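You operate a simulated robot arm through the tools that you are given. There is no shell and no other tool. Be economical: measure what you need, move in short steps, check, and stop when the job is done.

Carry out the task below with a simulated robot arm. There is one attempt and no reset: what you move stays moved.

TASK
File both waiting job cards under their days and switch those to FULL.

It is judged by the outcome, as a careful person would: the job done as asked, and still so three seconds after it is handed in. It fails if anything else is knocked over, pushed out of place, dropped, spilled or broken.

THE ROBOT
A 7-joint arm with a two-finger parallel gripper, fixed in place. Base frame: the origin is at the foot of the arm, x ahead of it, y to its left, z up; the work surface is at about z = 0. Lengths are in m, angles in rad, forces in N, time in s.
With the tool pointing down near the work surface it reaches from about 0.24 to 0.62 m from the base axis. Its first joint turns from -1.152 to 1.152 rad. Payload 2.6 kg.
Tool frame: the origin (TCP) lies between the finger pads and is the grasp point; the fingertips stand 0.03 m ahead of it; z points along the fingers, y is the line along which they close. The gripper opens to 0.094 m. The fingers are 0.028 m wide and 0.01 m thick; the gripper's body (0.05 by 0.096 m) begins 0.055 m behind the TCP.
Orientation is that of the tool frame in the base frame, as a unit quaternion [x, y, z, w]. With the fingers straight down and closing along the base's y, the tool's x points along the base's -x, its y along +y and its z along -z.

THE INTERFACE
- The arm moves only by the tool nudge_tool. Its argument "deltas" is a list of rows, each a list of 6 numbers: the shift along the base's x, y, z in units of 20 mm (1.0 is 20 mm), then the turn, a rotation vector about the base's x, y, z in units of 4 degrees (1.0 is 4 degrees). In form: [[x, y, z, wx, wy, wz], ...]. A call has 1 to 10 rows; each row shifts and turns the commanded pose from where the row before left it. "gripper" is the finger opening in m, from 0 to 0.094, set as the call begins (left out, the last holds). A call with a number of a shift or a turn outside -1 to 1 is refused whole. A row lasts 0.2 s, in which the tool goes at most 0.05 m and 0.15 rad; a call with a longer step from one row to the next is refused whole, and so is a gripper value outside its range. A pose out of reach is approached as far as the arm can. The call stops where the force on the tool passes 90 N (or 10 N more than at its start, if that is more) or the arm is blocked; 0.2 s more then pass. The fingers move at their own pace (about 0.072 m/s each) and stop on an object; they squeeze with about 23 N. The grip force told is the motor's: it shows also when the fingers shut on nothing. Time passes only in rows, and 0.2 s behind the last, so rows that do not move let the fingers close. It gives the time, the measured TCP pose, the force on the tool (base axes), the opening and the grip force at its end, in the units of the frame above (readings bear some noise).
- Cameras (640 x 400 px; columns grow to the right, rows downward): "scene" is fixed at [0.0396, 0.4333, 0.5693]; the picture's right is [-0.73, -0.69, 0.00], its down [-0.36, 0.38, -0.85] and it looks along [0.59, -0.62, -0.52] (base axes); focal length 352 px, centre (320, 200). "wrist" rides on the gripper at [-0.037, 0, -0.058] in the tool frame; the picture's right is [0.00, -1.00, 0.00], its down [0.97, 0.00, -0.24] and it looks along [0.24, 0.00, 0.97] (tool axes); focal length 218 px, centre (320, 200).
- capture(camera): a new picture of that camera. No time passes.
- measure_at(camera, pixels): there is no depth. For up to 12 entries [column, row, z] of the newest picture of that camera ("zoom" is the newest enlarged one), the place [x, y] in the base frame at which the ray of that pixel passes the height z, good to about 0.002 m. No time passes.
- inspect(camera, box): a new picture of the part [left, top, right, bottom] of that camera's present view, enlarged. No time passes.
- hand_in(): hands the job in; it is judged then, once.

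Work in short steps. Measure before you move; look again where a grasp or a placing could have gone wrong, and mend it. You have 80 turns and 54 pictures in all, those below and enlarged ones among them. Open the gripper and draw the arm clear of the work before you hand the job in, unless the task says otherwise; then end with one line.

The tools are called by a JSON object that holds its "name" and its "arguments". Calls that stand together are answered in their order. nudge_tool: Moves the arm, as the interface text tells. Its arguments: {"type":"object","properties":{"deltas":{"type":"array","items":{"type":"array","items":{"type":"number"}}},"gripper":{"type":"number"}},"required":["deltas"]} The other tools are called the same way: capture (camera) takes a picture; measure_at (camera, pixels) gives the place at which the rays of pixels pass given heights; inspect (camera, box) takes an enlarged picture of a part of a camera's view; hand_in () hands the job in.

At the start:

```text
time: 0.0
tool_pos: [0.425, 0.0425, 0.3463]
tcp_rot: [0.0, 1.0, 0.0, 0.001]
ft_force: [0.0, -0.1, -0.7]
finger_gap: 0.0937
grasp_force: 0.0
```

scene: 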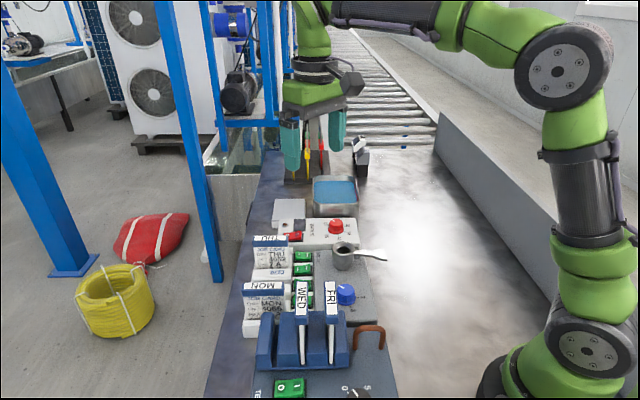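
wrist: 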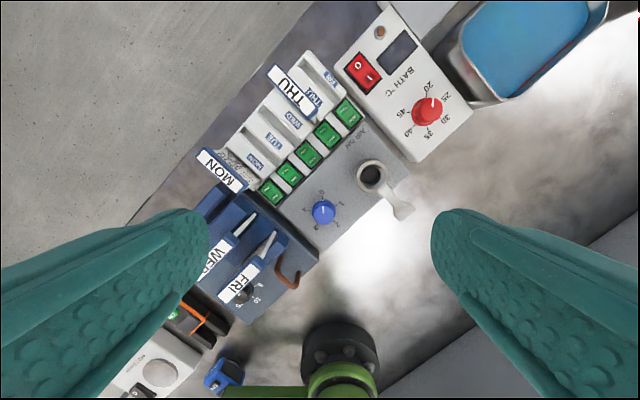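

The wrist view shows a day rack (MON..FRI slots) with green rockers, and WED and FRI cards in a blue holder. I'll enlarge both views.

{"name": "inspect", "arguments": {"camera": "wrist", "box": [180, 40, 400, 180]}}

{"name": "inspect", "arguments": {"camera": "wrist", "box": [160, 170, 380, 310]}}

{"name": "inspect", "arguments": {"camera": "scene", "box": [230, 220, 410, 400]}}

```text
2.86 times, centred on (290, 110) of wrist
```

zoom: 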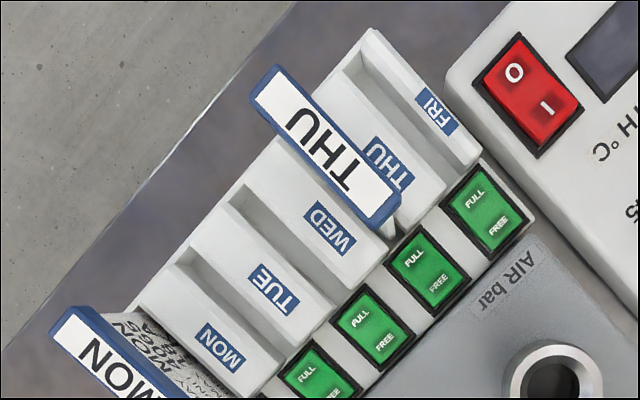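

```text
2.86 times, centred on (270, 240) of wrist
```

zoom: 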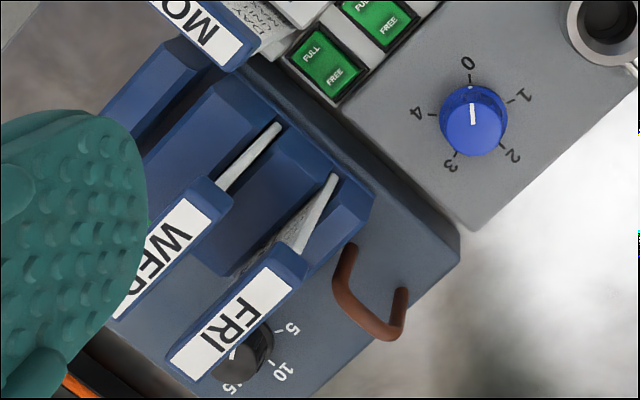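

```text
2.22 times, centred on (320, 310) of scene
```

zoom: 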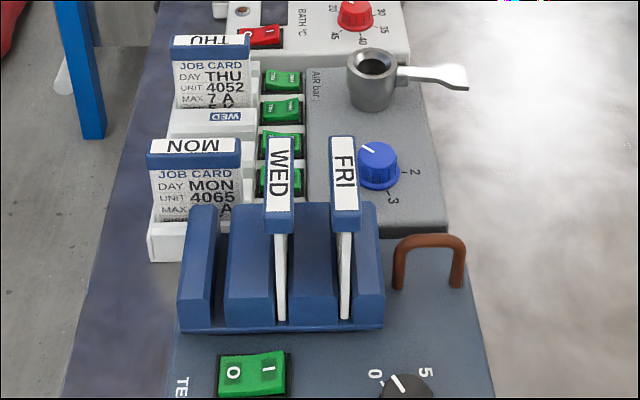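

I'll triangulate card headers and rack points by measuring the same features in both views at several heights.

{"name": "measure_at", "arguments": {"camera": "wrist", "pixels": [[240.3, 279.2, 0.1], [240.3, 279.2, 0.16], [221, 170, 0.1], [221, 170, 0.16], [294, 91, 0.1], [294, 91, 0.16], [324, 211, 0.04], [324, 211, 0.08], [348, 111, 0.04], [348, 111, 0.08], [271, 192, 0.04], [271, 192, 0.08]]}}

{"name": "measure_at", "arguments": {"camera": "scene", "pixels": [[331, 295, 0.1], [331, 295, 0.16], [263.5, 288, 0.1], [263.5, 288, 0.16], [271, 239, 0.1], [271, 239, 0.16], [345.5, 291, 0.04], [345.5, 291, 0.08], [303, 256, 0.04], [303, 256, 0.08], [302, 300, 0.04], [302, 300, 0.08]]}}

```text
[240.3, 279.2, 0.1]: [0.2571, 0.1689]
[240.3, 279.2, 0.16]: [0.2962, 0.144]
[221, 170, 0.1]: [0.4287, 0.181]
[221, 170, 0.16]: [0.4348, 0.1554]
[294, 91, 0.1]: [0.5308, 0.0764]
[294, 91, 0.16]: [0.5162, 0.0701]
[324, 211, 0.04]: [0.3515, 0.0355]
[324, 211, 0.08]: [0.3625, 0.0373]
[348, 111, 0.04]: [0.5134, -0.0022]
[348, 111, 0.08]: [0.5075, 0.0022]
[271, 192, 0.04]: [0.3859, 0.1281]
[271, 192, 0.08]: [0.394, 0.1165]
```

```text
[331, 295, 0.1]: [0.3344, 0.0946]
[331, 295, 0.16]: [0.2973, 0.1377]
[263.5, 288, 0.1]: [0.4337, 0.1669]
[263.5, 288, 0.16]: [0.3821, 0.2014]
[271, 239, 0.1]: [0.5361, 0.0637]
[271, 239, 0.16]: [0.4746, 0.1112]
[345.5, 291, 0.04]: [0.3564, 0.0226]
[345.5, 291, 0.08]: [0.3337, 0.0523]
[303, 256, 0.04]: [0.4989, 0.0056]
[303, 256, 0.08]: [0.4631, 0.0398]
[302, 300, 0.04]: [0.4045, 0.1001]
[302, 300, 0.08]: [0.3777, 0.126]
```

Filed headers sit near z≈0.107 and waiting ones near z≈0.16, turned 90° to the rack. I'll turn the tool about +135° (closing across the waiting cards) while moving above the tray, staying high.

{"name": "nudge_tool", "arguments": {"deltas": [[-0.5, 0.5, 0, 0, 0, 1], [-0.5, 0.5, 0, 0, 0, 1], [-0.5, 0.5, 0, 0, 0, 1], [-0.5, 0.5, 0, 0, 0, 1], [-0.5, 0.5, 0, 0, 0, 1], [-0.5, 0.5, 0, 0, 0, 1], [-0.5, 0.5, 0, 0, 0, 1], [-0.5, 0.5, 0, 0, 0, 1], [-0.5, 0.5, 0, 0, 0, 1], [-0.5, 0.5, 0, 0, 0, 1]]}}

{"name": "nudge_tool", "arguments": {"deltas": [[0, 0, 0, 0, 0, 1], [0, 0, 0, 0, 0, 1], [0, 0, 0, 0, 0, 1], [0, 0, 0, 0, 0, 1], [0, 0, 0, 0, 0, 1], [0, 0, 0, 0, 0, 1], [0, 0, 0, 0, 0, 1], [0, 0, 0, 0, 0, 1], [0, 0, 0, 0, 0, 1], [0, 0, 0, 0, 0, 1]]}}

{"name": "nudge_tool", "arguments": {"deltas": [[0, 0, 0, 0, 0, 1], [0, 0, 0, 0, 0, 1], [0, 0, 0, 0, 0, 1], [0, 0, 0, 0, 0, 1], [0, 0, 0, 0, 0, 1], [0, 0, 0, 0, 0, 1], [0, 0, 0, 0, 0, 1], [0, 0, 0, 0, 0, 1], [0, 0, 0, 0, 0, 1], [0, 0, 0, 0, 0, 1]]}}

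{"name": "capture", "arguments": {"camera": "wrist"}}

{"name": "capture", "arguments": {"camera": "scene"}}

```text
time: 2.2
tool_pos: [0.3255, 0.1425, 0.3456]
tcp_rot: [-0.343, 0.939, 0.0, -0.001]
ft_force: [0.1, -0.7, 0.1]
finger_gap: 0.094
grasp_force: 0.0
```

```text
time: 4.4
tool_pos: [0.3245, 0.1431, 0.3465]
tcp_rot: [-0.644, 0.765, 0.0, 0.0]
ft_force: [0.4, 0.1, 0.8]
finger_gap: 0.0939
grasp_force: 0.2
```

```text
time: 6.6
tool_pos: [0.3254, 0.1433, 0.3455]
tcp_rot: [0.867, -0.499, 0.0, 0.0]
ft_force: [-0.2, -1.1, -0.4]
finger_gap: 0.0939
grasp_force: 0.0
```

```text
48 pictures are left
```

wrist: 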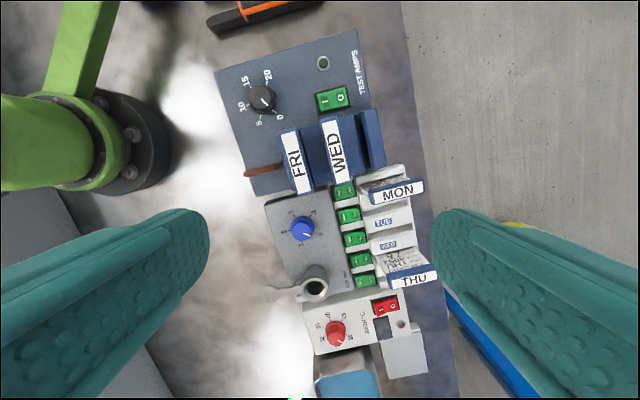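

```text
47 pictures are left
```

scene: 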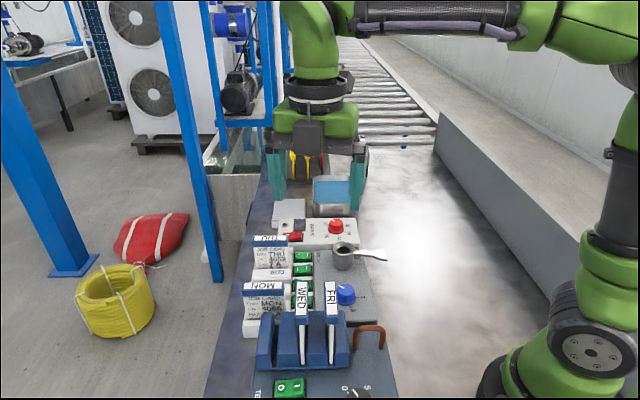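

All cards are now visible from this side. Enlarging for accurate corners and rocker states.

{"name": "inspect", "arguments": {"camera": "wrist", "box": [250, 90, 450, 215]}}

{"name": "inspect", "arguments": {"camera": "wrist", "box": [320, 170, 448, 300]}}

```text
3.20 times, centred on (350, 152) of wrist
```

zoom: 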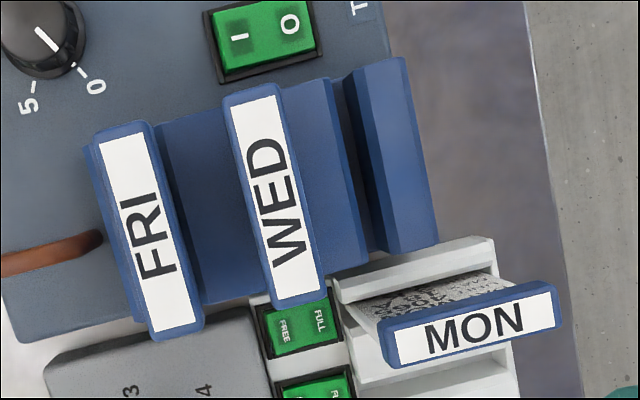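

```text
3.08 times, centred on (384, 235) of wrist
```

zoom: 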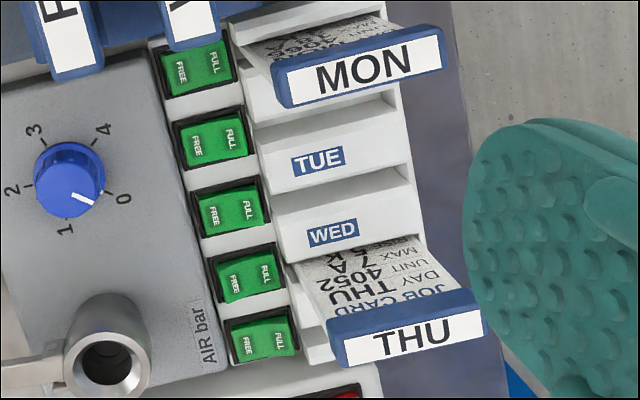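

{"name": "measure_at", "arguments": {"camera": "wrist", "pixels": [[288.1, 129.5, 0.162], [305.3, 194.2, 0.162], [328.1, 117.6, 0.162], [343.1, 183.6, 0.162], [371, 198.8, 0.107], [424.2, 185.2, 0.107], [389.8, 283.7, 0.107], [436.9, 271.4, 0.107], [344, 191, 0.04], [365, 280.5, 0.04], [371, 198.8, 0.12], [389.8, 283.7, 0.12]]}}

{"name": "inspect", "arguments": {"camera": "scene", "box": [240, 270, 368, 350]}}

{"name": "inspect", "arguments": {"camera": "scene", "box": [240, 225, 340, 290]}}

```text
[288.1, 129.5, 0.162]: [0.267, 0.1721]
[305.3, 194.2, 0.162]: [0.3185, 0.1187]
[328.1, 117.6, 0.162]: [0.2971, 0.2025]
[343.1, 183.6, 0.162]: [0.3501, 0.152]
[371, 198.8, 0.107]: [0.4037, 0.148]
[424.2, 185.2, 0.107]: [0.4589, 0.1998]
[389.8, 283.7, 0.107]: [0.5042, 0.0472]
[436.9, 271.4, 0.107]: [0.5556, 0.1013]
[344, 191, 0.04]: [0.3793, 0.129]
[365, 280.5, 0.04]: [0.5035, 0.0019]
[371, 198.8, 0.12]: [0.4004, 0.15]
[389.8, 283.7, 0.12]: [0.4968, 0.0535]
```

```text
5.00 times, centred on (304, 310) of scene
```

zoom: 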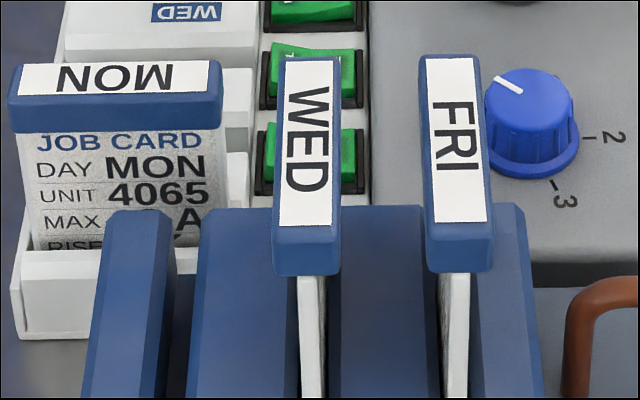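

```text
6.15 times, centred on (290, 258) of scene
```

zoom: 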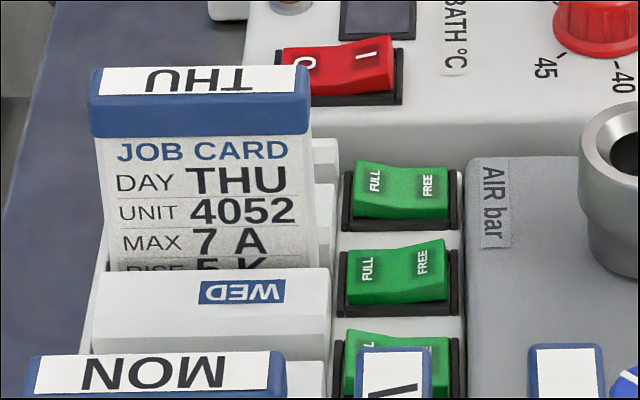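

All consistent: FULL sides are toward the slots; FRI's rocker has FREE pressed. FRI header centre ≈(0.293,0.145,0.16), axis at -45°. Finishing the turn to 135° and hovering above FRI with a smaller opening.

{"name": "nudge_tool", "arguments": {"deltas": [[-0.4, 0.03, -0.8, 0, 0, 1], [-0.4, 0.03, -0.8, 0, 0, 1], [-0.4, 0.03, -0.8, 0, 0, 1], [-0.4, 0.03, -0.8, 0, 0, 0.75], [0, 0, -0.8, 0, 0, 0], [0, 0, 0, 0, 0, 0]], "gripper": 0.04}}

{"name": "capture", "arguments": {"camera": "wrist"}}

{"name": "inspect", "arguments": {"camera": "scene", "box": [230, 200, 400, 340]}}

```text
time: 8.0
tool_pos: [0.2935, 0.1446, 0.2673]
tcp_rot: [0.924, -0.383, 0.0, -0.001]
ft_force: [-0.3, 0.3, -0.9]
finger_gap: 0.0398
grasp_force: 0.1
```

```text
42 pictures are left
```

wrist: 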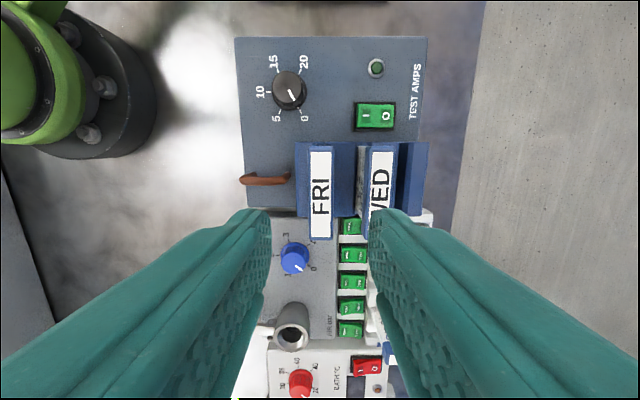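

```text
2.86 times, centred on (315, 270) of scene
```

zoom: 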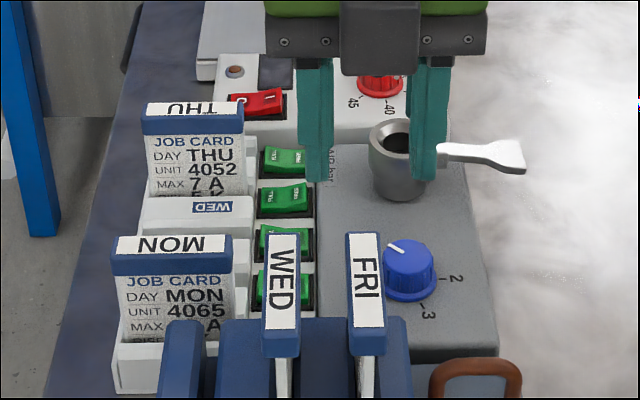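

FRI header spans columns 309–331 (centred on 320), rows ~146–240; I'll measure ends at possible heights.

{"name": "measure_at", "arguments": {"camera": "wrist", "pixels": [[320.5, 146, 0.16], [320.5, 238, 0.16], [309, 200, 0.16], [332, 200, 0.16], [382, 145, 0.16], [343, 215, 0.1], [352, 329, 0.04], [350, 227, 0.04]]}}

{"name": "measure_at", "arguments": {"camera": "scene", "pixels": [[327, 251.6, 0.16], [335.5, 294, 0.16], [327, 251.6, 0.155], [335.5, 294, 0.155], [327, 251.6, 0.165], [335.5, 294, 0.165]]}}

{"name": "inspect", "arguments": {"camera": "scene", "box": [280, 280, 360, 370]}}

```text
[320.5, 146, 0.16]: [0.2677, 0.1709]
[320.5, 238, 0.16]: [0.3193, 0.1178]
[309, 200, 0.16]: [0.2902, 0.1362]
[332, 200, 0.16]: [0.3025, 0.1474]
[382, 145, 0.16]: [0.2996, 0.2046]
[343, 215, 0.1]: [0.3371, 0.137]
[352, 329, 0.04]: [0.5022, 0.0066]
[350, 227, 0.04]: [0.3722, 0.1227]
```

```text
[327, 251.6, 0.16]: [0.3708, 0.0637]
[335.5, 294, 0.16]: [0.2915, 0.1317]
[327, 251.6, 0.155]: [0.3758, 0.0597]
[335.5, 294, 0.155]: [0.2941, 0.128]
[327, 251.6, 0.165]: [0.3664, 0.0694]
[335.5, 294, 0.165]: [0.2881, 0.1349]
```

```text
4.44 times, centred on (320, 325) of scene
```

zoom: 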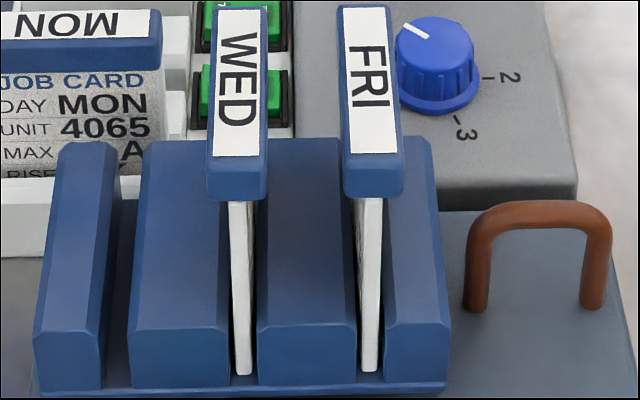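

Tray blocks top out well below the header (≈0.10), so there is room for the fingertips. Tool is centred on FRI; descending to z≈0.156 and closing.

{"name": "nudge_tool", "arguments": {"deltas": [[0, 0, -1, 0, 0, 0], [0, 0, -1, 0, 0, 0], [0, 0, -1, 0, 0, 0], [0, 0, -1, 0, 0, 0], [0, 0, -0.8, 0, 0, 0], [0, 0, -0.8, 0, 0, 0], [0, 0, 0, 0, 0, 0]]}}

{"name": "inspect", "arguments": {"camera": "scene", "box": [260, 230, 400, 350]}}

```text
time: 9.6
tool_pos: [0.2917, 0.1438, 0.1559]
tcp_rot: [0.924, -0.382, -0.001, 0.001]
ft_force: [-0.7, -0.1, -0.3]
finger_gap: 0.04
grasp_force: 0.1
```

```text
3.33 times, centred on (330, 290) of scene
```

zoom: 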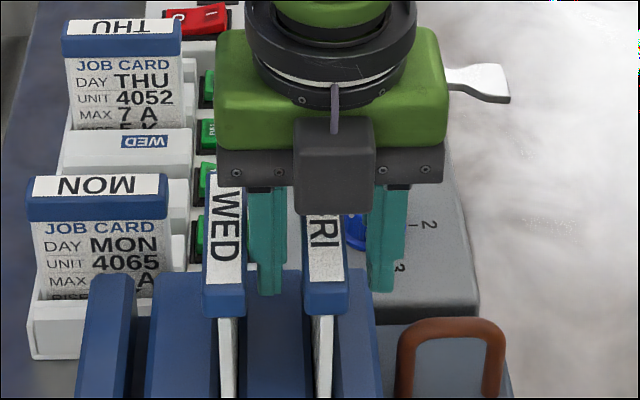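

Fingers straddle the FRI header with clearance. Closing.

{"name": "nudge_tool", "arguments": {"deltas": [[0, 0, 0, 0, 0, 0], [0, 0, 0, 0, 0, 0], [0, 0, 0, 0, 0, 0]], "gripper": 0.0}}

{"name": "nudge_tool", "arguments": {"deltas": [[0, 0, 0.5, 0, 0, 0], [0, 0, 0.5, 0, 0, 0], [0, 0, 1, 0, 0, 0], [0, 0, 1, 0, 0, 0], [0, 0, 1, 0, 0, 0], [0, 0, 1, 0, 0, 0], [0, 0, 0, 0, 0, 0]]}}

{"name": "capture", "arguments": {"camera": "wrist"}}

{"name": "capture", "arguments": {"camera": "scene"}}

```text
time: 10.4
tool_pos: [0.2921, 0.1448, 0.1562]
tcp_rot: [0.924, -0.383, 0.001, 0.0]
ft_force: [-0.1, -0.2, 0.3]
finger_gap: 0.0236
grasp_force: 23.1
```

```text
time: 12.0
tool_pos: [0.2929, 0.1441, 0.2571]
tcp_rot: [0.924, -0.383, 0.0, 0.001]
ft_force: [-0.4, -0.2, -0.2]
finger_gap: 0.0238
grasp_force: 23.2
```

```text
38 pictures are left
```

wrist: 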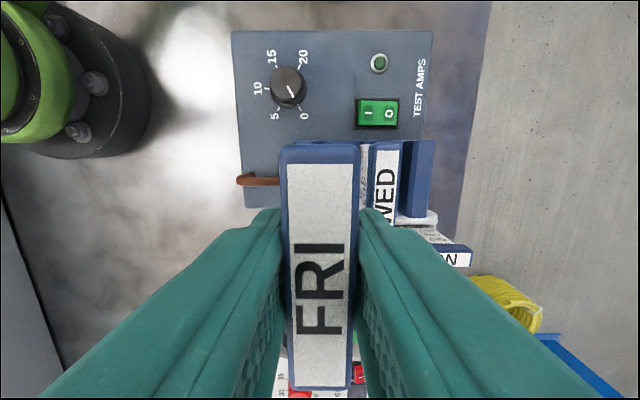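

```text
37 pictures are left
```

scene: 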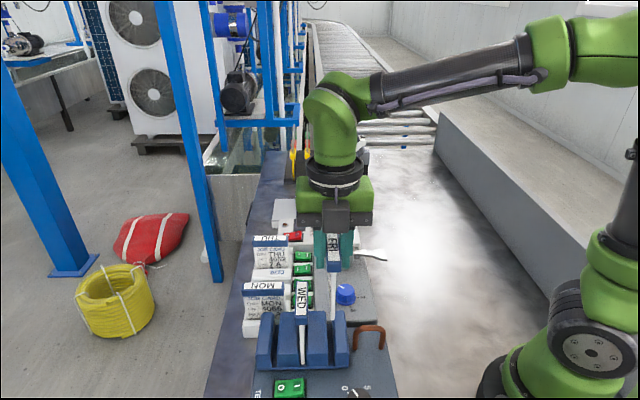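

FRI is held (gap 23.8 mm). Turning -90° while moving over the rack at a safe height.

{"name": "nudge_tool", "arguments": {"deltas": [[0.3, -0.12, 0.7, 0, 0, -1], [0.5, -0.12, 0.5, 0, 0, -1], [0.5, -0.12, 0, 0, 0, -1], [0.5, -0.12, 0, 0, 0, -1], [0.5, -0.12, 0, 0, 0, -1], [0.5, -0.12, 0, 0, 0, -1], [0.5, -0.12, 0, 0, 0, -1], [0.5, -0.12, 0, 0, 0, -1], [0.5, -0.12, 0, 0, 0, -1], [0.5, -0.12, 0, 0, 0, -1]]}}

{"name": "nudge_tool", "arguments": {"deltas": [[0.5, -0.12, 0, 0, 0, -1], [0.5, -0.12, 0, 0, 0, -1], [0.5, -0.12, 0, 0, 0, -1], [0.5, -0.12, 0, 0, 0, -1], [0.5, -0.12, 0, 0, 0, -1], [0.5, -0.12, 0, 0, 0, -1], [0.5, -0.12, 0, 0, 0, -1], [0.5, -0.12, 0, 0, 0, -1], [0.5, -0.12, 0, 0, 0, -1], [0.5, -0.12, 0, 0, 0, -1]]}}

{"name": "nudge_tool", "arguments": {"deltas": [[0.5, -0.12, 0, 0, 0, -1], [0.5, -0.12, 0, 0, 0, -1], [0, 0, 0, 0, 0, -0.5], [0, 0, 0, 0, 0, 0]]}}

{"name": "capture", "arguments": {"camera": "wrist"}}

{"name": "capture", "arguments": {"camera": "scene"}}

```text
time: 14.2
tool_pos: [0.3883, 0.1208, 0.278]
tcp_rot: [0.737, -0.676, 0.0, 0.0]
ft_force: [0.9, -1.2, -0.5]
finger_gap: 0.0235
grasp_force: 22.7
```

```text
time: 16.4
tool_pos: [0.4886, 0.095, 0.2789]
tcp_rot: [-0.461, 0.887, 0.0, 0.001]
ft_force: [-0.7, 0.3, -0.7]
finger_gap: 0.0237
grasp_force: 22.8
```

```text
time: 17.4
tool_pos: [0.5087, 0.0913, 0.2795]
tcp_rot: [-0.382, 0.924, 0.0, 0.0]
ft_force: [0.7, 0.9, 0.4]
finger_gap: 0.0234
grasp_force: 23.1
```

```text
36 pictures are left
```

wrist: 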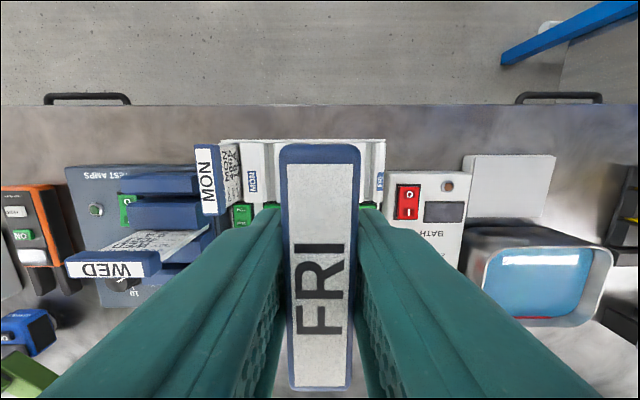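

```text
35 pictures are left
```

scene: 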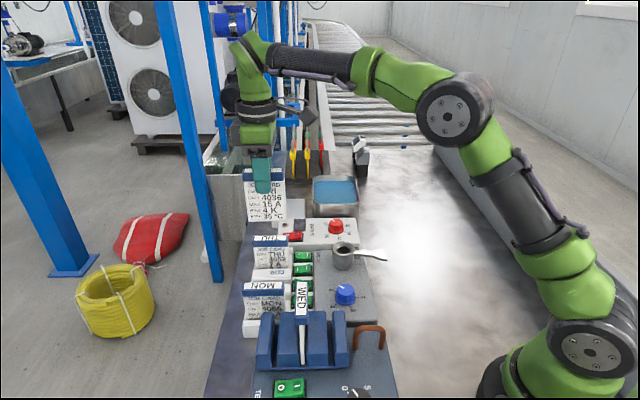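

Text orientation matches the filed cards. The slot is hidden behind the held card, so I shift sideways along the rack to see it.

{"name": "nudge_tool", "arguments": {"deltas": [[-0.7, 0.7, 0, 0, 0, 0], [-0.7, 0.7, 0, 0, 0, 0], [-0.7, 0.7, 0, 0, 0, 0], [0, 0, 0, 0, 0, 0]]}}

{"name": "inspect", "arguments": {"camera": "wrist", "box": [340, 120, 500, 220]}}

```text
time: 18.4
tool_pos: [0.4667, 0.1353, 0.2784]
tcp_rot: [-0.382, 0.924, 0.0, 0.001]
ft_force: [0.5, -1.0, -1.2]
finger_gap: 0.0237
grasp_force: 23.1
```

```text
4.00 times, centred on (420, 170) of wrist
```

zoom: 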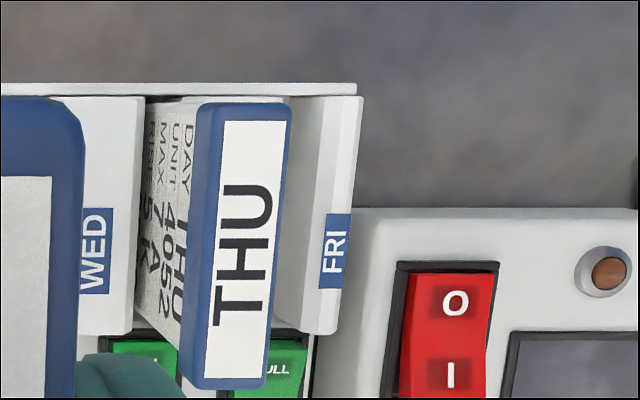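

THU hides the FRI slot from this side; I'll look from the far side instead.

{"name": "nudge_tool", "arguments": {"deltas": [[0.8, -0.8, 0, 0, 0, 0], [0.8, -0.8, 0, 0, 0, 0], [0.8, -0.8, 0, 0, 0, 0], [0.8, -0.8, 0, 0, 0, 0], [0.8, -0.8, 0, 0, 0, 0], [0.8, -0.8, 0, 0, 0, 0], [0.8, -0.8, 0, 0, 0, 0], [0.8, -0.8, 0, 0, 0, 0], [0, 0, 0, 0, 0, 0]]}}

{"name": "inspect", "arguments": {"camera": "wrist", "box": [120, 110, 300, 222]}}

```text
time: 20.4
tool_pos: [0.5606, 0.0381, 0.2791]
tcp_rot: [-0.382, 0.924, 0.0, 0.0]
ft_force: [-0.2, -0.3, -0.3]
finger_gap: 0.0239
grasp_force: 22.9
out of reach, approached as far as the arm can: row 7, 8
```

```text
3.56 times, centred on (210, 166) of wrist
```

zoom: 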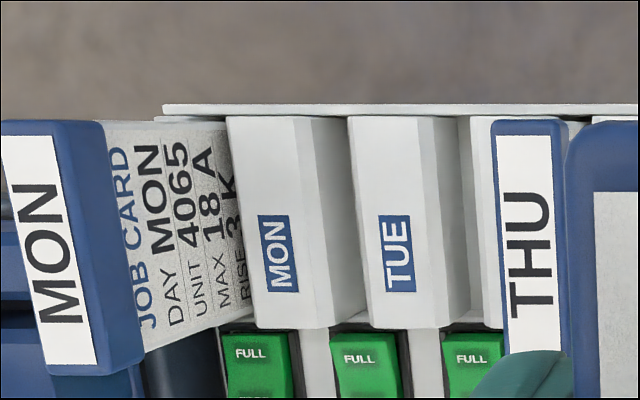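

Triangulating from the two views: THU header s≈0.317, pitch ≈0.046, so the FRI slot TCP target is ≈(0.559,0.045) and WED ≈(0.494,0.110), filed header top ≈0.115. The last rows hit the reach limit, so I back off a bit to learn the commanded pose, also lowering.

{"name": "nudge_tool", "arguments": {"deltas": [[-0.5, 0.5, -1, 0, 0, 0], [0, 0, -1, 0, 0, 0], [0, 0, -1, 0, 0, 0], [0, 0, 0, 0, 0, 0]]}}

{"name": "capture", "arguments": {"camera": "wrist"}}

{"name": "inspect", "arguments": {"camera": "scene", "box": [220, 170, 380, 290]}}

```text
time: 21.4
tool_pos: [0.5536, 0.0476, 0.2185]
tcp_rot: [-0.383, 0.924, 0.0, 0.0]
ft_force: [-1.1, -1.2, -0.4]
finger_gap: 0.0237
grasp_force: 23.3
```

```text
32 pictures are left
```

wrist: 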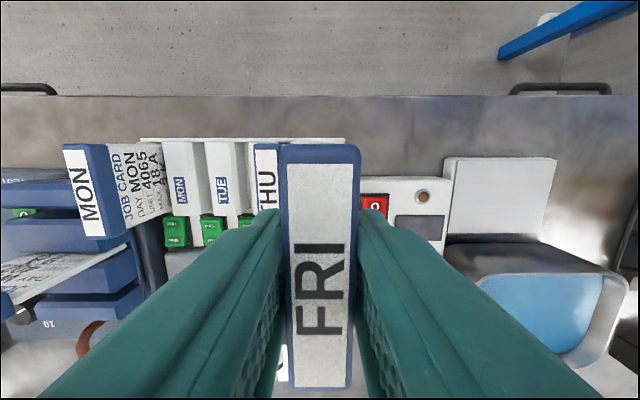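

```text
3.33 times, centred on (300, 230) of scene
```

zoom: 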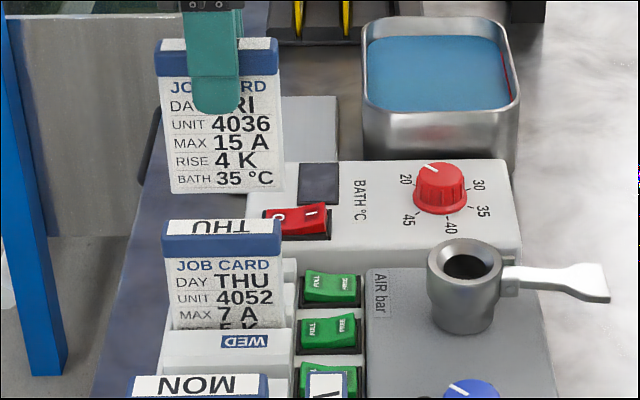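

The FRI card reads correctly and is aligned with THU in the scene. Aligning to the slot target and lowering partway.

{"name": "nudge_tool", "arguments": {"deltas": [[0.26, -0.13, 0, 0, 0, 0], [0, 0, -0.7, 0, 0, 0], [0, 0, -0.7, 0, 0, 0], [0, 0, -0.6, 0, 0, 0], [0, 0, -0.5, 0, 0, 0], [0, 0, 0, 0, 0, 0]]}}

{"name": "inspect", "arguments": {"camera": "scene", "box": [235, 210, 345, 280]}}

{"name": "inspect", "arguments": {"camera": "wrist", "box": [200, 110, 440, 260]}}

```text
time: 22.8
tool_pos: [0.5586, 0.0457, 0.1677]
tcp_rot: [-0.381, 0.924, 0.001, -0.001]
ft_force: [0.0, -0.1, -1.1]
finger_gap: 0.0233
grasp_force: 23.2
```

```text
5.71 times, centred on (290, 245) of scene
```

zoom: 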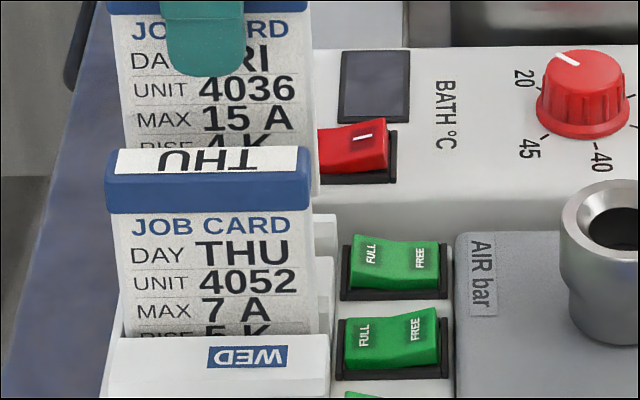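

```text
2.67 times, centred on (320, 185) of wrist
```

zoom: 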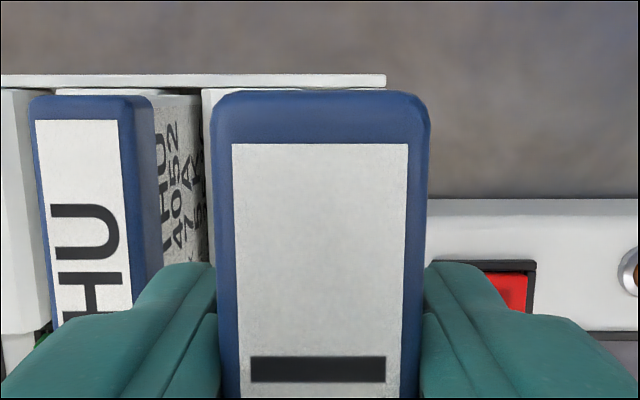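

The slot around THU spans s≈0.308–0.328 (centre 0.318), confirming the pitch; FRI slot centre ≈0.3635 and the tool is at 0.363. Lowering on.

{"name": "nudge_tool", "arguments": {"deltas": [[0.04, -0.04, -0.4, 0, 0, 0], [0, 0, -0.4, 0, 0, 0], [0, 0, -0.4, 0, 0, 0], [0, 0, -0.4, 0, 0, 0], [0, 0, -0.4, 0, 0, 0], [0, 0, -0.3, 0, 0, 0], [0, 0, 0, 0, 0, 0]]}}

{"name": "inspect", "arguments": {"camera": "scene", "box": [235, 200, 345, 280]}}

{"name": "inspect", "arguments": {"camera": "wrist", "box": [200, 110, 440, 260]}}

```text
time: 24.4
tool_pos: [0.5572, 0.0433, 0.1221]
tcp_rot: [-0.383, 0.924, 0.0, 0.0]
ft_force: [-0.4, -0.4, 0.3]
finger_gap: 0.0238
grasp_force: 23.1
```

```text
5.00 times, centred on (290, 240) of scene
```

zoom: 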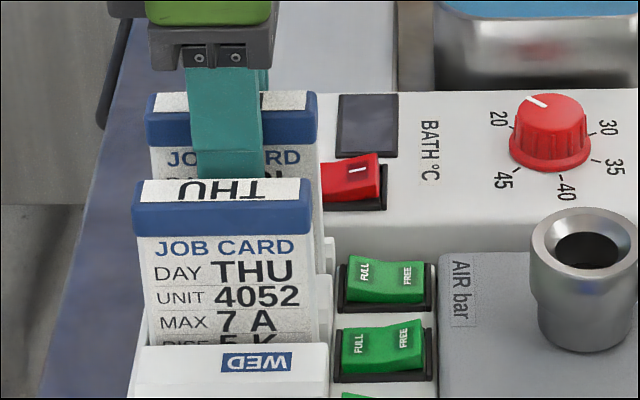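

```text
2.67 times, centred on (320, 185) of wrist
```

zoom: 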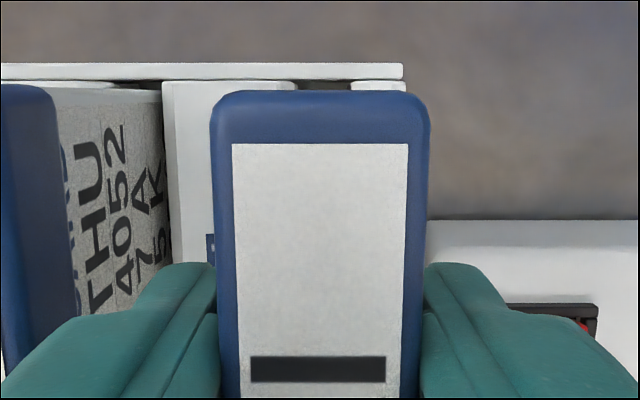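

The slot opening (columns 297–350) is centred on the card, and there is no contact force. Lowering until it seats.

{"name": "nudge_tool", "arguments": {"deltas": [[0, 0, -0.2, 0, 0, 0], [0, 0, -0.2, 0, 0, 0], [0, 0, 0, 0, 0, 0]]}}

{"name": "inspect", "arguments": {"camera": "scene", "box": [235, 200, 345, 280]}}

```text
time: 25.2
tool_pos: [0.5574, 0.0436, 0.115]
tcp_rot: [-0.383, 0.924, 0.001, -0.001]
ft_force: [0.3, -0.7, -0.2]
finger_gap: 0.0236
grasp_force: 22.7
```

```text
5.00 times, centred on (290, 240) of scene
```

zoom: 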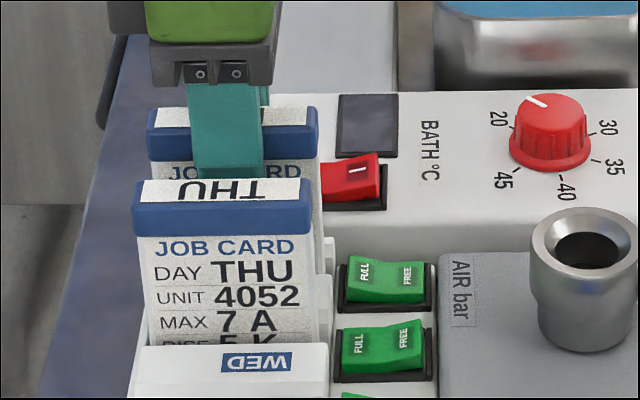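

{"name": "nudge_tool", "arguments": {"deltas": [[0, 0, -0.1, 0, 0, 0], [0, 0, -0.1, 0, 0, 0], [0, 0, 0, 0, 0, 0]]}}

```text
time: 26.0
tool_pos: [0.5564, 0.0436, 0.1106]
tcp_rot: [-0.383, 0.924, 0.001, 0.0]
ft_force: [0.0, -0.2, -1.3]
finger_gap: 0.0237
grasp_force: 23.2
```

{"name": "nudge_tool", "arguments": {"deltas": [[0, 0, -0.1, 0, 0, 0], [0, 0, -0.1, 0, 0, 0], [0, 0, 0, 0, 0, 0]]}}

{"name": "inspect", "arguments": {"camera": "scene", "box": [235, 200, 345, 280]}}

```text
time: 26.8
tool_pos: [0.5583, 0.0443, 0.1083]
tcp_rot: [-0.382, 0.924, 0.0, 0.001]
ft_force: [-0.7, 0.0, 7.6]
finger_gap: 0.0238
grasp_force: 22.8
```

```text
5.00 times, centred on (290, 240) of scene
```

zoom: 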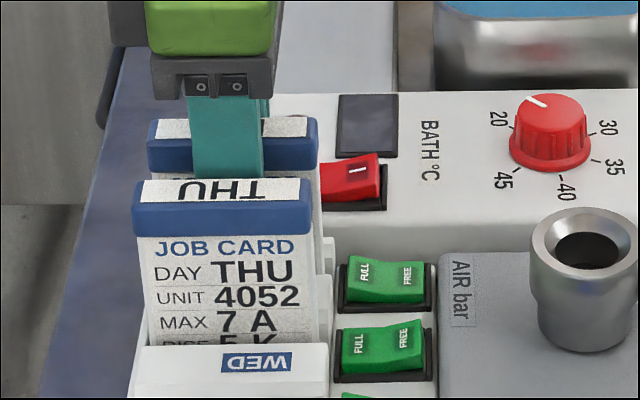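

Contact (7.6 N) at z=0.108, matching the filed height: seated. Opening slightly, then rising.

{"name": "nudge_tool", "arguments": {"deltas": [[0, 0, 0, 0, 0, 0], [0, 0, 0, 0, 0, 0]], "gripper": 0.036}}

{"name": "nudge_tool", "arguments": {"deltas": [[0, 0, 0.5, 0, 0, 0], [0, 0, 0.5, 0, 0, 0], [0, 0, 1, 0, 0, 0], [0, 0, 1, 0, 0, 0], [0, 0, 1, 0, 0, 0], [0, 0, 1, 0, 0, 0], [0, 0, 0, 0, 0, 0]]}}

{"name": "capture", "arguments": {"camera": "wrist"}}

{"name": "inspect", "arguments": {"camera": "scene", "box": [235, 190, 345, 290]}}

```text
time: 27.4
tool_pos: [0.5567, 0.0437, 0.107]
tcp_rot: [-0.383, 0.924, 0.001, -0.001]
ft_force: [0.5, 0.3, 1.0]
finger_gap: 0.036
grasp_force: 0.1
```

```text
time: 29.0
tool_pos: [0.557, 0.045, 0.207]
tcp_rot: [-0.382, 0.924, 0.0, 0.001]
ft_force: [-0.8, 0.0, -0.6]
finger_gap: 0.0359
grasp_force: 0.0
```

```text
24 pictures are left
```

wrist: 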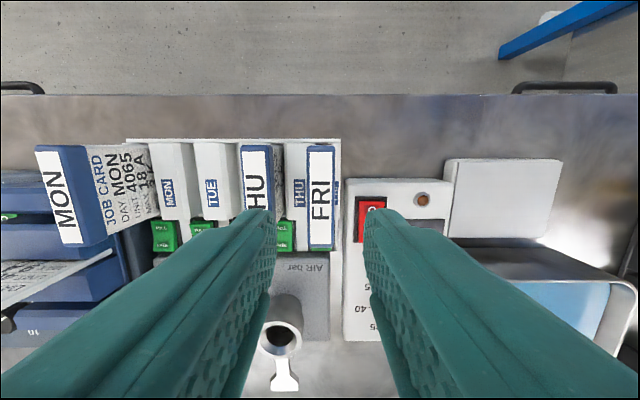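

```text
4.00 times, centred on (290, 240) of scene
```

zoom: 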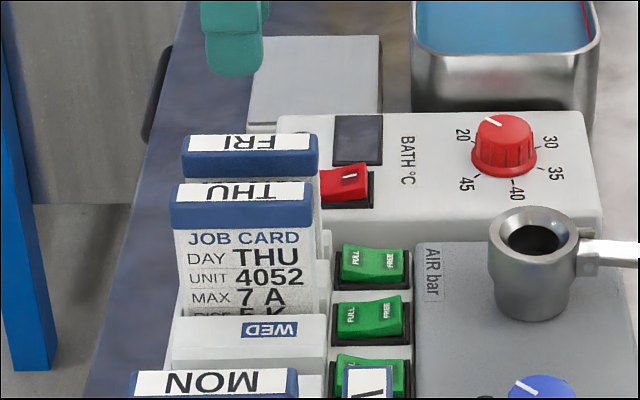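

FRI is filed square with the others. Next I'll turn the tool +90° with fingers shut, to press the FULL sides of the FRI and WED rockers (narrow finger dimension across the rocker), staying high above the headers.

{"name": "nudge_tool", "arguments": {"deltas": [[-0.17, -0.03, 0, 0, 0, 1], [-0.17, -0.03, 0, 0, 0, 1], [-0.17, -0.03, 0, 0, 0, 1], [-0.17, -0.03, 0, 0, 0, 1], [-0.17, -0.03, 0, 0, 0, 1], [-0.17, -0.03, 0, 0, 0, 1], [-0.17, -0.03, 0, 0, 0, 1], [-0.17, -0.03, 0, 0, 0, 1], [-0.17, -0.03, 0, 0, 0, 1], [-0.17, -0.03, 0, 0, 0, 1]], "gripper": 0.0}}

{"name": "nudge_tool", "arguments": {"deltas": [[-0.17, -0.03, 0, 0, 0, 1], [-0.17, -0.03, 0, 0, 0, 1], [-0.17, -0.03, 0, 0, 0, 1], [-0.17, -0.03, 0, 0, 0, 1], [-0.17, -0.03, 0, 0, 0, 1], [-0.17, -0.03, 0, 0, 0, 1], [-0.17, -0.03, 0, 0, 0, 1], [-0.17, -0.03, 0, 0, 0, 1], [-0.17, -0.03, 0, 0, 0, 1], [-0.17, -0.03, 0, 0, 0, 1]]}}

{"name": "nudge_tool", "arguments": {"deltas": [[-0.17, -0.03, 0, 0, 0, 1], [-0.17, -0.03, 0, 0, 0, 1], [0, 0, 0, 0, 0, 0.5], [0, 0, 0, 0, 0, 0]]}}

{"name": "capture", "arguments": {"camera": "wrist"}}

```text
time: 31.2
tool_pos: [0.5261, 0.0385, 0.2072]
tcp_rot: [-0.676, 0.737, 0.0, -0.001]
ft_force: [0.6, 0.5, 0.3]
finger_gap: 0.0
grasp_force: 23.4
```

```text
time: 33.4
tool_pos: [0.4899, 0.0328, 0.207]
tcp_rot: [0.887, -0.462, -0.001, 0.001]
ft_force: [0.4, -0.1, -0.8]
finger_gap: 0.0
grasp_force: 22.8
```

```text
time: 34.4
tool_pos: [0.4829, 0.0307, 0.2074]
tcp_rot: [0.924, -0.383, 0.001, 0.0]
ft_force: [0.3, -0.1, -0.2]
finger_gap: 0.0
grasp_force: 22.8
```

```text
22 pictures are left
```

wrist: 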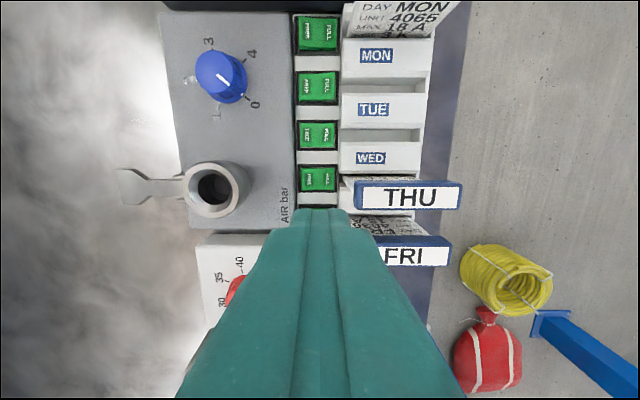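

Rockers sit at s spacing equal to the slots (WED s≈0.2716, t≈0.361, z≈0.03). Enlarging to locate the WED FULL half precisely.

{"name": "inspect", "arguments": {"camera": "wrist", "box": [270, 60, 430, 215]}}

{"name": "measure_at", "arguments": {"camera": "wrist", "pixels": [[318, 135, 0.03], [330, 135, 0.03], [318, 179, 0.03], [342, 166, 0.04], [420, 166, 0.04], [295, 135, 0.03]]}}

```text
2.58 times, centred on (350, 138) of wrist
```

zoom: 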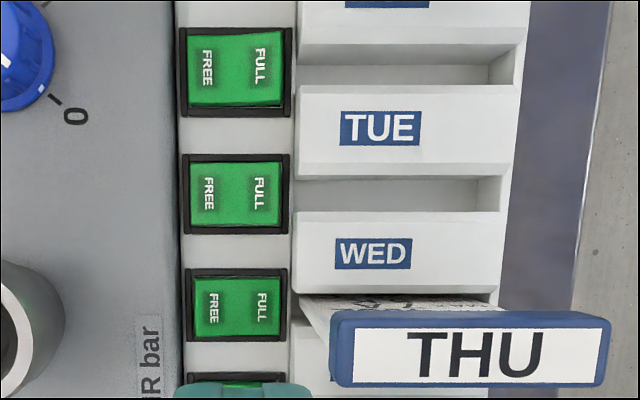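

```text
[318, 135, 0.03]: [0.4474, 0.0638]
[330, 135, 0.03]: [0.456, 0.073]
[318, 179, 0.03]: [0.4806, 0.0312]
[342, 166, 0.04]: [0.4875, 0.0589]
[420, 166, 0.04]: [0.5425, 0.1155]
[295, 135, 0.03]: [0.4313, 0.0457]
```

WED rocker centre ≈(0.447,0.064); FULL half toward +t, block edge at t≈0.384. Moving above the FULL half (0.4546,0.0708) and descending to just above it.

{"name": "nudge_tool", "arguments": {"deltas": [[-0.7, 1, 0, 0, 0, 0], [-0.7, 1, 0, 0, 0, 0], [0, 0, -1, 0, 0, 0], [0, 0, -1, 0, 0, 0], [0, 0, -1, 0, 0, 0], [0, 0, -1, 0, 0, 0], [0, 0, -1, 0, 0, 0], [0, 0, -0.8, 0, 0, 0], [0, 0, 0, 0, 0, 0]]}}

{"name": "inspect", "arguments": {"camera": "scene", "box": [250, 220, 350, 290]}}

{"name": "inspect", "arguments": {"camera": "wrist", "box": [240, 120, 400, 220]}}

```text
time: 36.4
tool_pos: [0.455, 0.0703, 0.0895]
tcp_rot: [0.924, -0.383, -0.001, 0.001]
ft_force: [0.3, 0.7, 0.9]
finger_gap: 0.0
grasp_force: 23.1
```

```text
5.71 times, centred on (300, 255) of scene
```

zoom: 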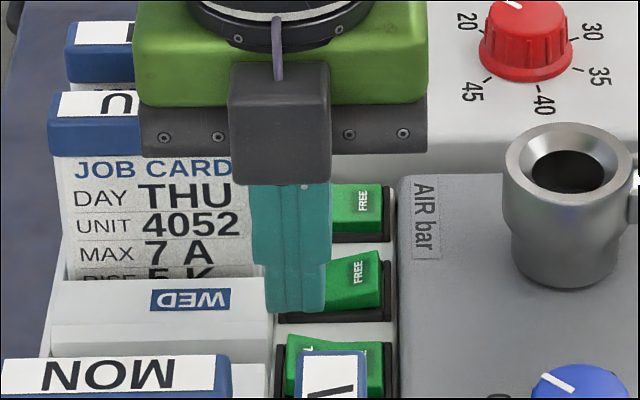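

```text
4.00 times, centred on (320, 170) of wrist
```

zoom: 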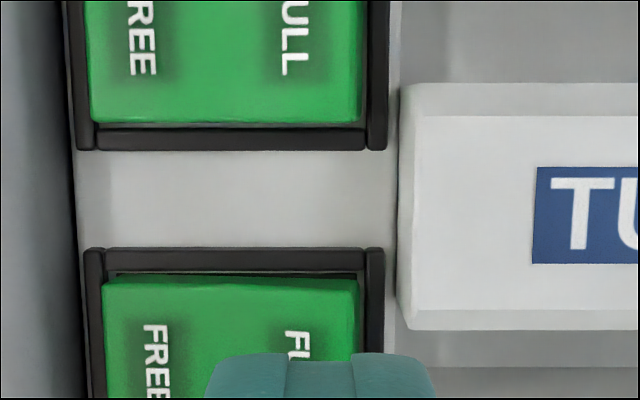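

The finger's right side would overlap the bezel slightly, so I shift ~3.5 mm toward the rocker centre, then press down in small steps.

{"name": "nudge_tool", "arguments": {"deltas": [[-0.125, -0.11, 0, 0, 0, 0], [0, 0, -0.4, 0, 0, 0], [0, 0, -0.3, 0, 0, 0], [0, 0, -0.2, 0, 0, 0], [0, 0, 0, 0, 0, 0]]}}

{"name": "nudge_tool", "arguments": {"deltas": [[0, 0, -0.15, 0, 0, 0], [0, 0, -0.15, 0, 0, 0], [0, 0, 0, 0, 0, 0]]}}

```text
time: 37.6
tool_pos: [0.4525, 0.0695, 0.0716]
tcp_rot: [0.924, -0.383, -0.001, 0.001]
ft_force: [0.4, 0.7, -0.5]
finger_gap: 0.0
grasp_force: 23.5
```

```text
time: 38.4
tool_pos: [0.4533, 0.07, 0.0669]
tcp_rot: [0.924, -0.383, 0.0, 0.0]
ft_force: [0.2, 0.5, -0.7]
finger_gap: 0.0
grasp_force: 23.1
```

{"name": "nudge_tool", "arguments": {"deltas": [[0, 0, -0.15, 0, 0, 0], [0, 0, -0.15, 0, 0, 0], [0, 0, 0, 0, 0, 0]]}}

{"name": "nudge_tool", "arguments": {"deltas": [[0, 0, -0.1, 0, 0, 0], [0, 0, -0.1, 0, 0, 0], [0, 0, 0, 0, 0, 0]]}}

{"name": "inspect", "arguments": {"camera": "scene", "box": [250, 220, 350, 290]}}

```text
time: 39.2
tool_pos: [0.4521, 0.0684, 0.0615]
tcp_rot: [0.924, -0.383, 0.001, 0.0]
ft_force: [1.0, 1.4, 1.6]
finger_gap: 0.0001
grasp_force: 22.7
```

```text
time: 40.0
tool_pos: [0.454, 0.0677, 0.0605]
tcp_rot: [0.923, -0.384, 0.002, -0.001]
ft_force: [-13.5, -1.3, 46.0]
finger_gap: 0.0
grasp_force: 23.4
```

```text
5.71 times, centred on (300, 255) of scene
```

zoom: 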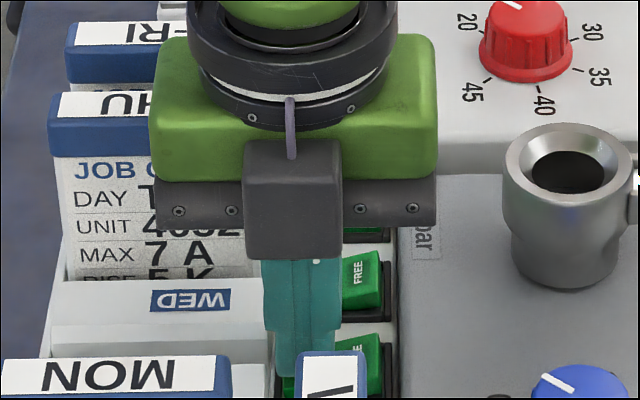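

46 N at z=0.0605 — likely fully pressed. Rising to check.

{"name": "nudge_tool", "arguments": {"deltas": [[0, 0, 0.5, 0, 0, 0], [0, 0, 1, 0, 0, 0], [0, 0, 1, 0, 0, 0], [0, 0, 1, 0, 0, 0], [0, 0, 1, 0, 0, 0], [0, 0, 1, 0, 0, 0], [0, 0, 1, 0, 0, 0], [0, 0, 0, 0, 0, 0]]}}

{"name": "inspect", "arguments": {"camera": "scene", "box": [260, 240, 340, 300]}}

{"name": "inspect", "arguments": {"camera": "wrist", "box": [260, 90, 400, 215]}}

```text
time: 41.8
tool_pos: [0.4534, 0.0686, 0.1877]
tcp_rot: [0.924, -0.383, 0.0, 0.0]
ft_force: [-0.5, 0.2, 0.6]
finger_gap: 0.0
grasp_force: 22.4
```

```text
6.67 times, centred on (300, 270) of scene
```

zoom: 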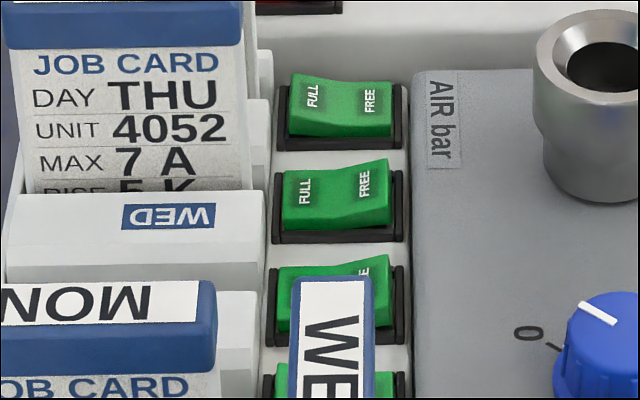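

```text
3.20 times, centred on (330, 152) of wrist
```

zoom: 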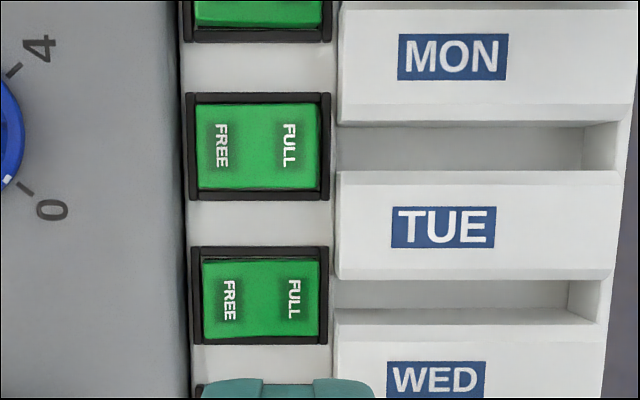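

WED's rocker now shows FREE raised, FULL pressed, like THU. For FRI the gripper body would barely clear the filed header, so I tilt the tool 8° away from the cards and hover over FRI's FULL half first.

{"name": "nudge_tool", "arguments": {"deltas": [[0.63, -0.67, 0, 0.707, -0.707, 0], [0.63, -0.67, 0, 0.707, -0.707, 0], [0.63, -0.67, 0, 0, 0, 0], [0.63, -0.67, 0, 0, 0, 0], [0.61, -0.67, 0, 0, 0, 0], [0, 0, -1, 0, 0, 0], [0, 0, -1, 0, 0, 0], [0, 0, -1, 0, 0, 0], [0, 0, -1, 0, 0, 0], [0, 0, 0, 0, 0, 0]]}}

{"name": "inspect", "arguments": {"camera": "scene", "box": [250, 200, 350, 280]}}

{"name": "inspect", "arguments": {"camera": "wrist", "box": [240, 100, 440, 220]}}

```text
time: 44.0
tool_pos: [0.5148, 0.0009, 0.1064]
tcp_rot: [0.921, -0.383, 0.028, -0.064]
ft_force: [-0.3, -0.2, -0.3]
finger_gap: 0.0002
grasp_force: 22.6
```

```text
5.00 times, centred on (300, 240) of scene
```

zoom: 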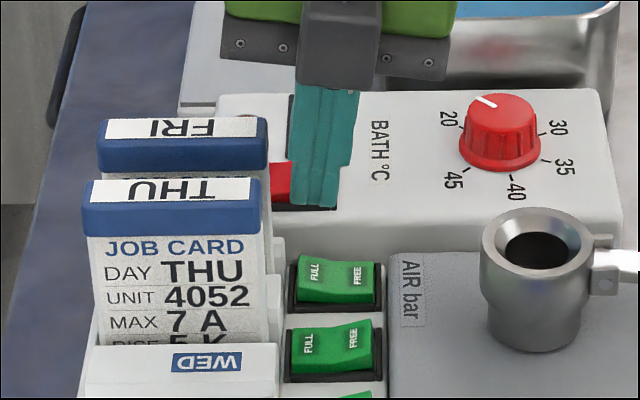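

```text
3.20 times, centred on (340, 160) of wrist
```

zoom: 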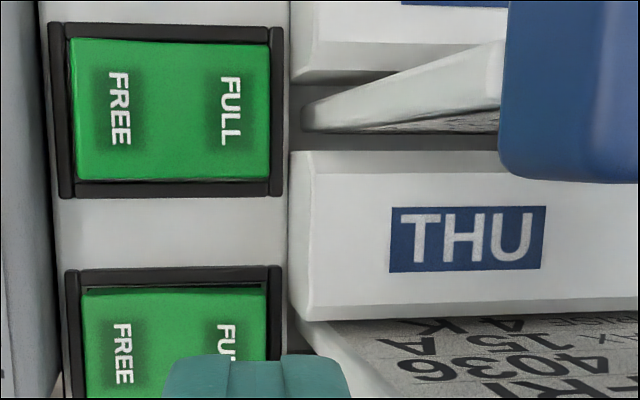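

Tip is over FRI's FULL half with the body leaning clear of the header. Descending carefully.

{"name": "nudge_tool", "arguments": {"deltas": [[0, 0, -0.6, 0, 0, 0], [0, 0, -0.6, 0, 0, 0], [0, 0, -0.5, 0, 0, 0], [0, 0, 0, 0, 0, 0]]}}

{"name": "inspect", "arguments": {"camera": "scene", "box": [250, 190, 350, 270]}}

```text
time: 45.0
tool_pos: [0.5133, 0.0015, 0.073]
tcp_rot: [0.922, -0.382, 0.026, -0.064]
ft_force: [-0.1, -0.3, -0.3]
finger_gap: 0.0
grasp_force: 22.7
```

```text
5.00 times, centred on (300, 230) of scene
```

zoom: 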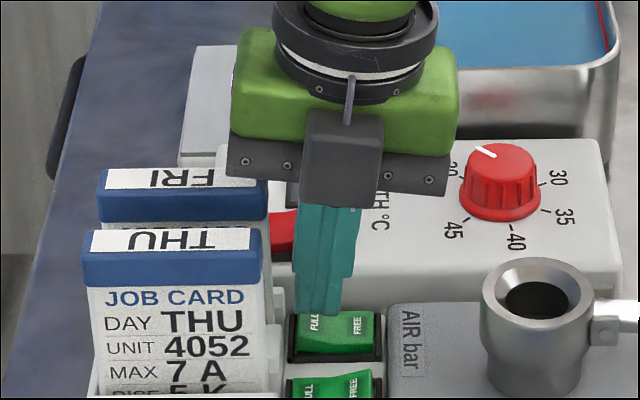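

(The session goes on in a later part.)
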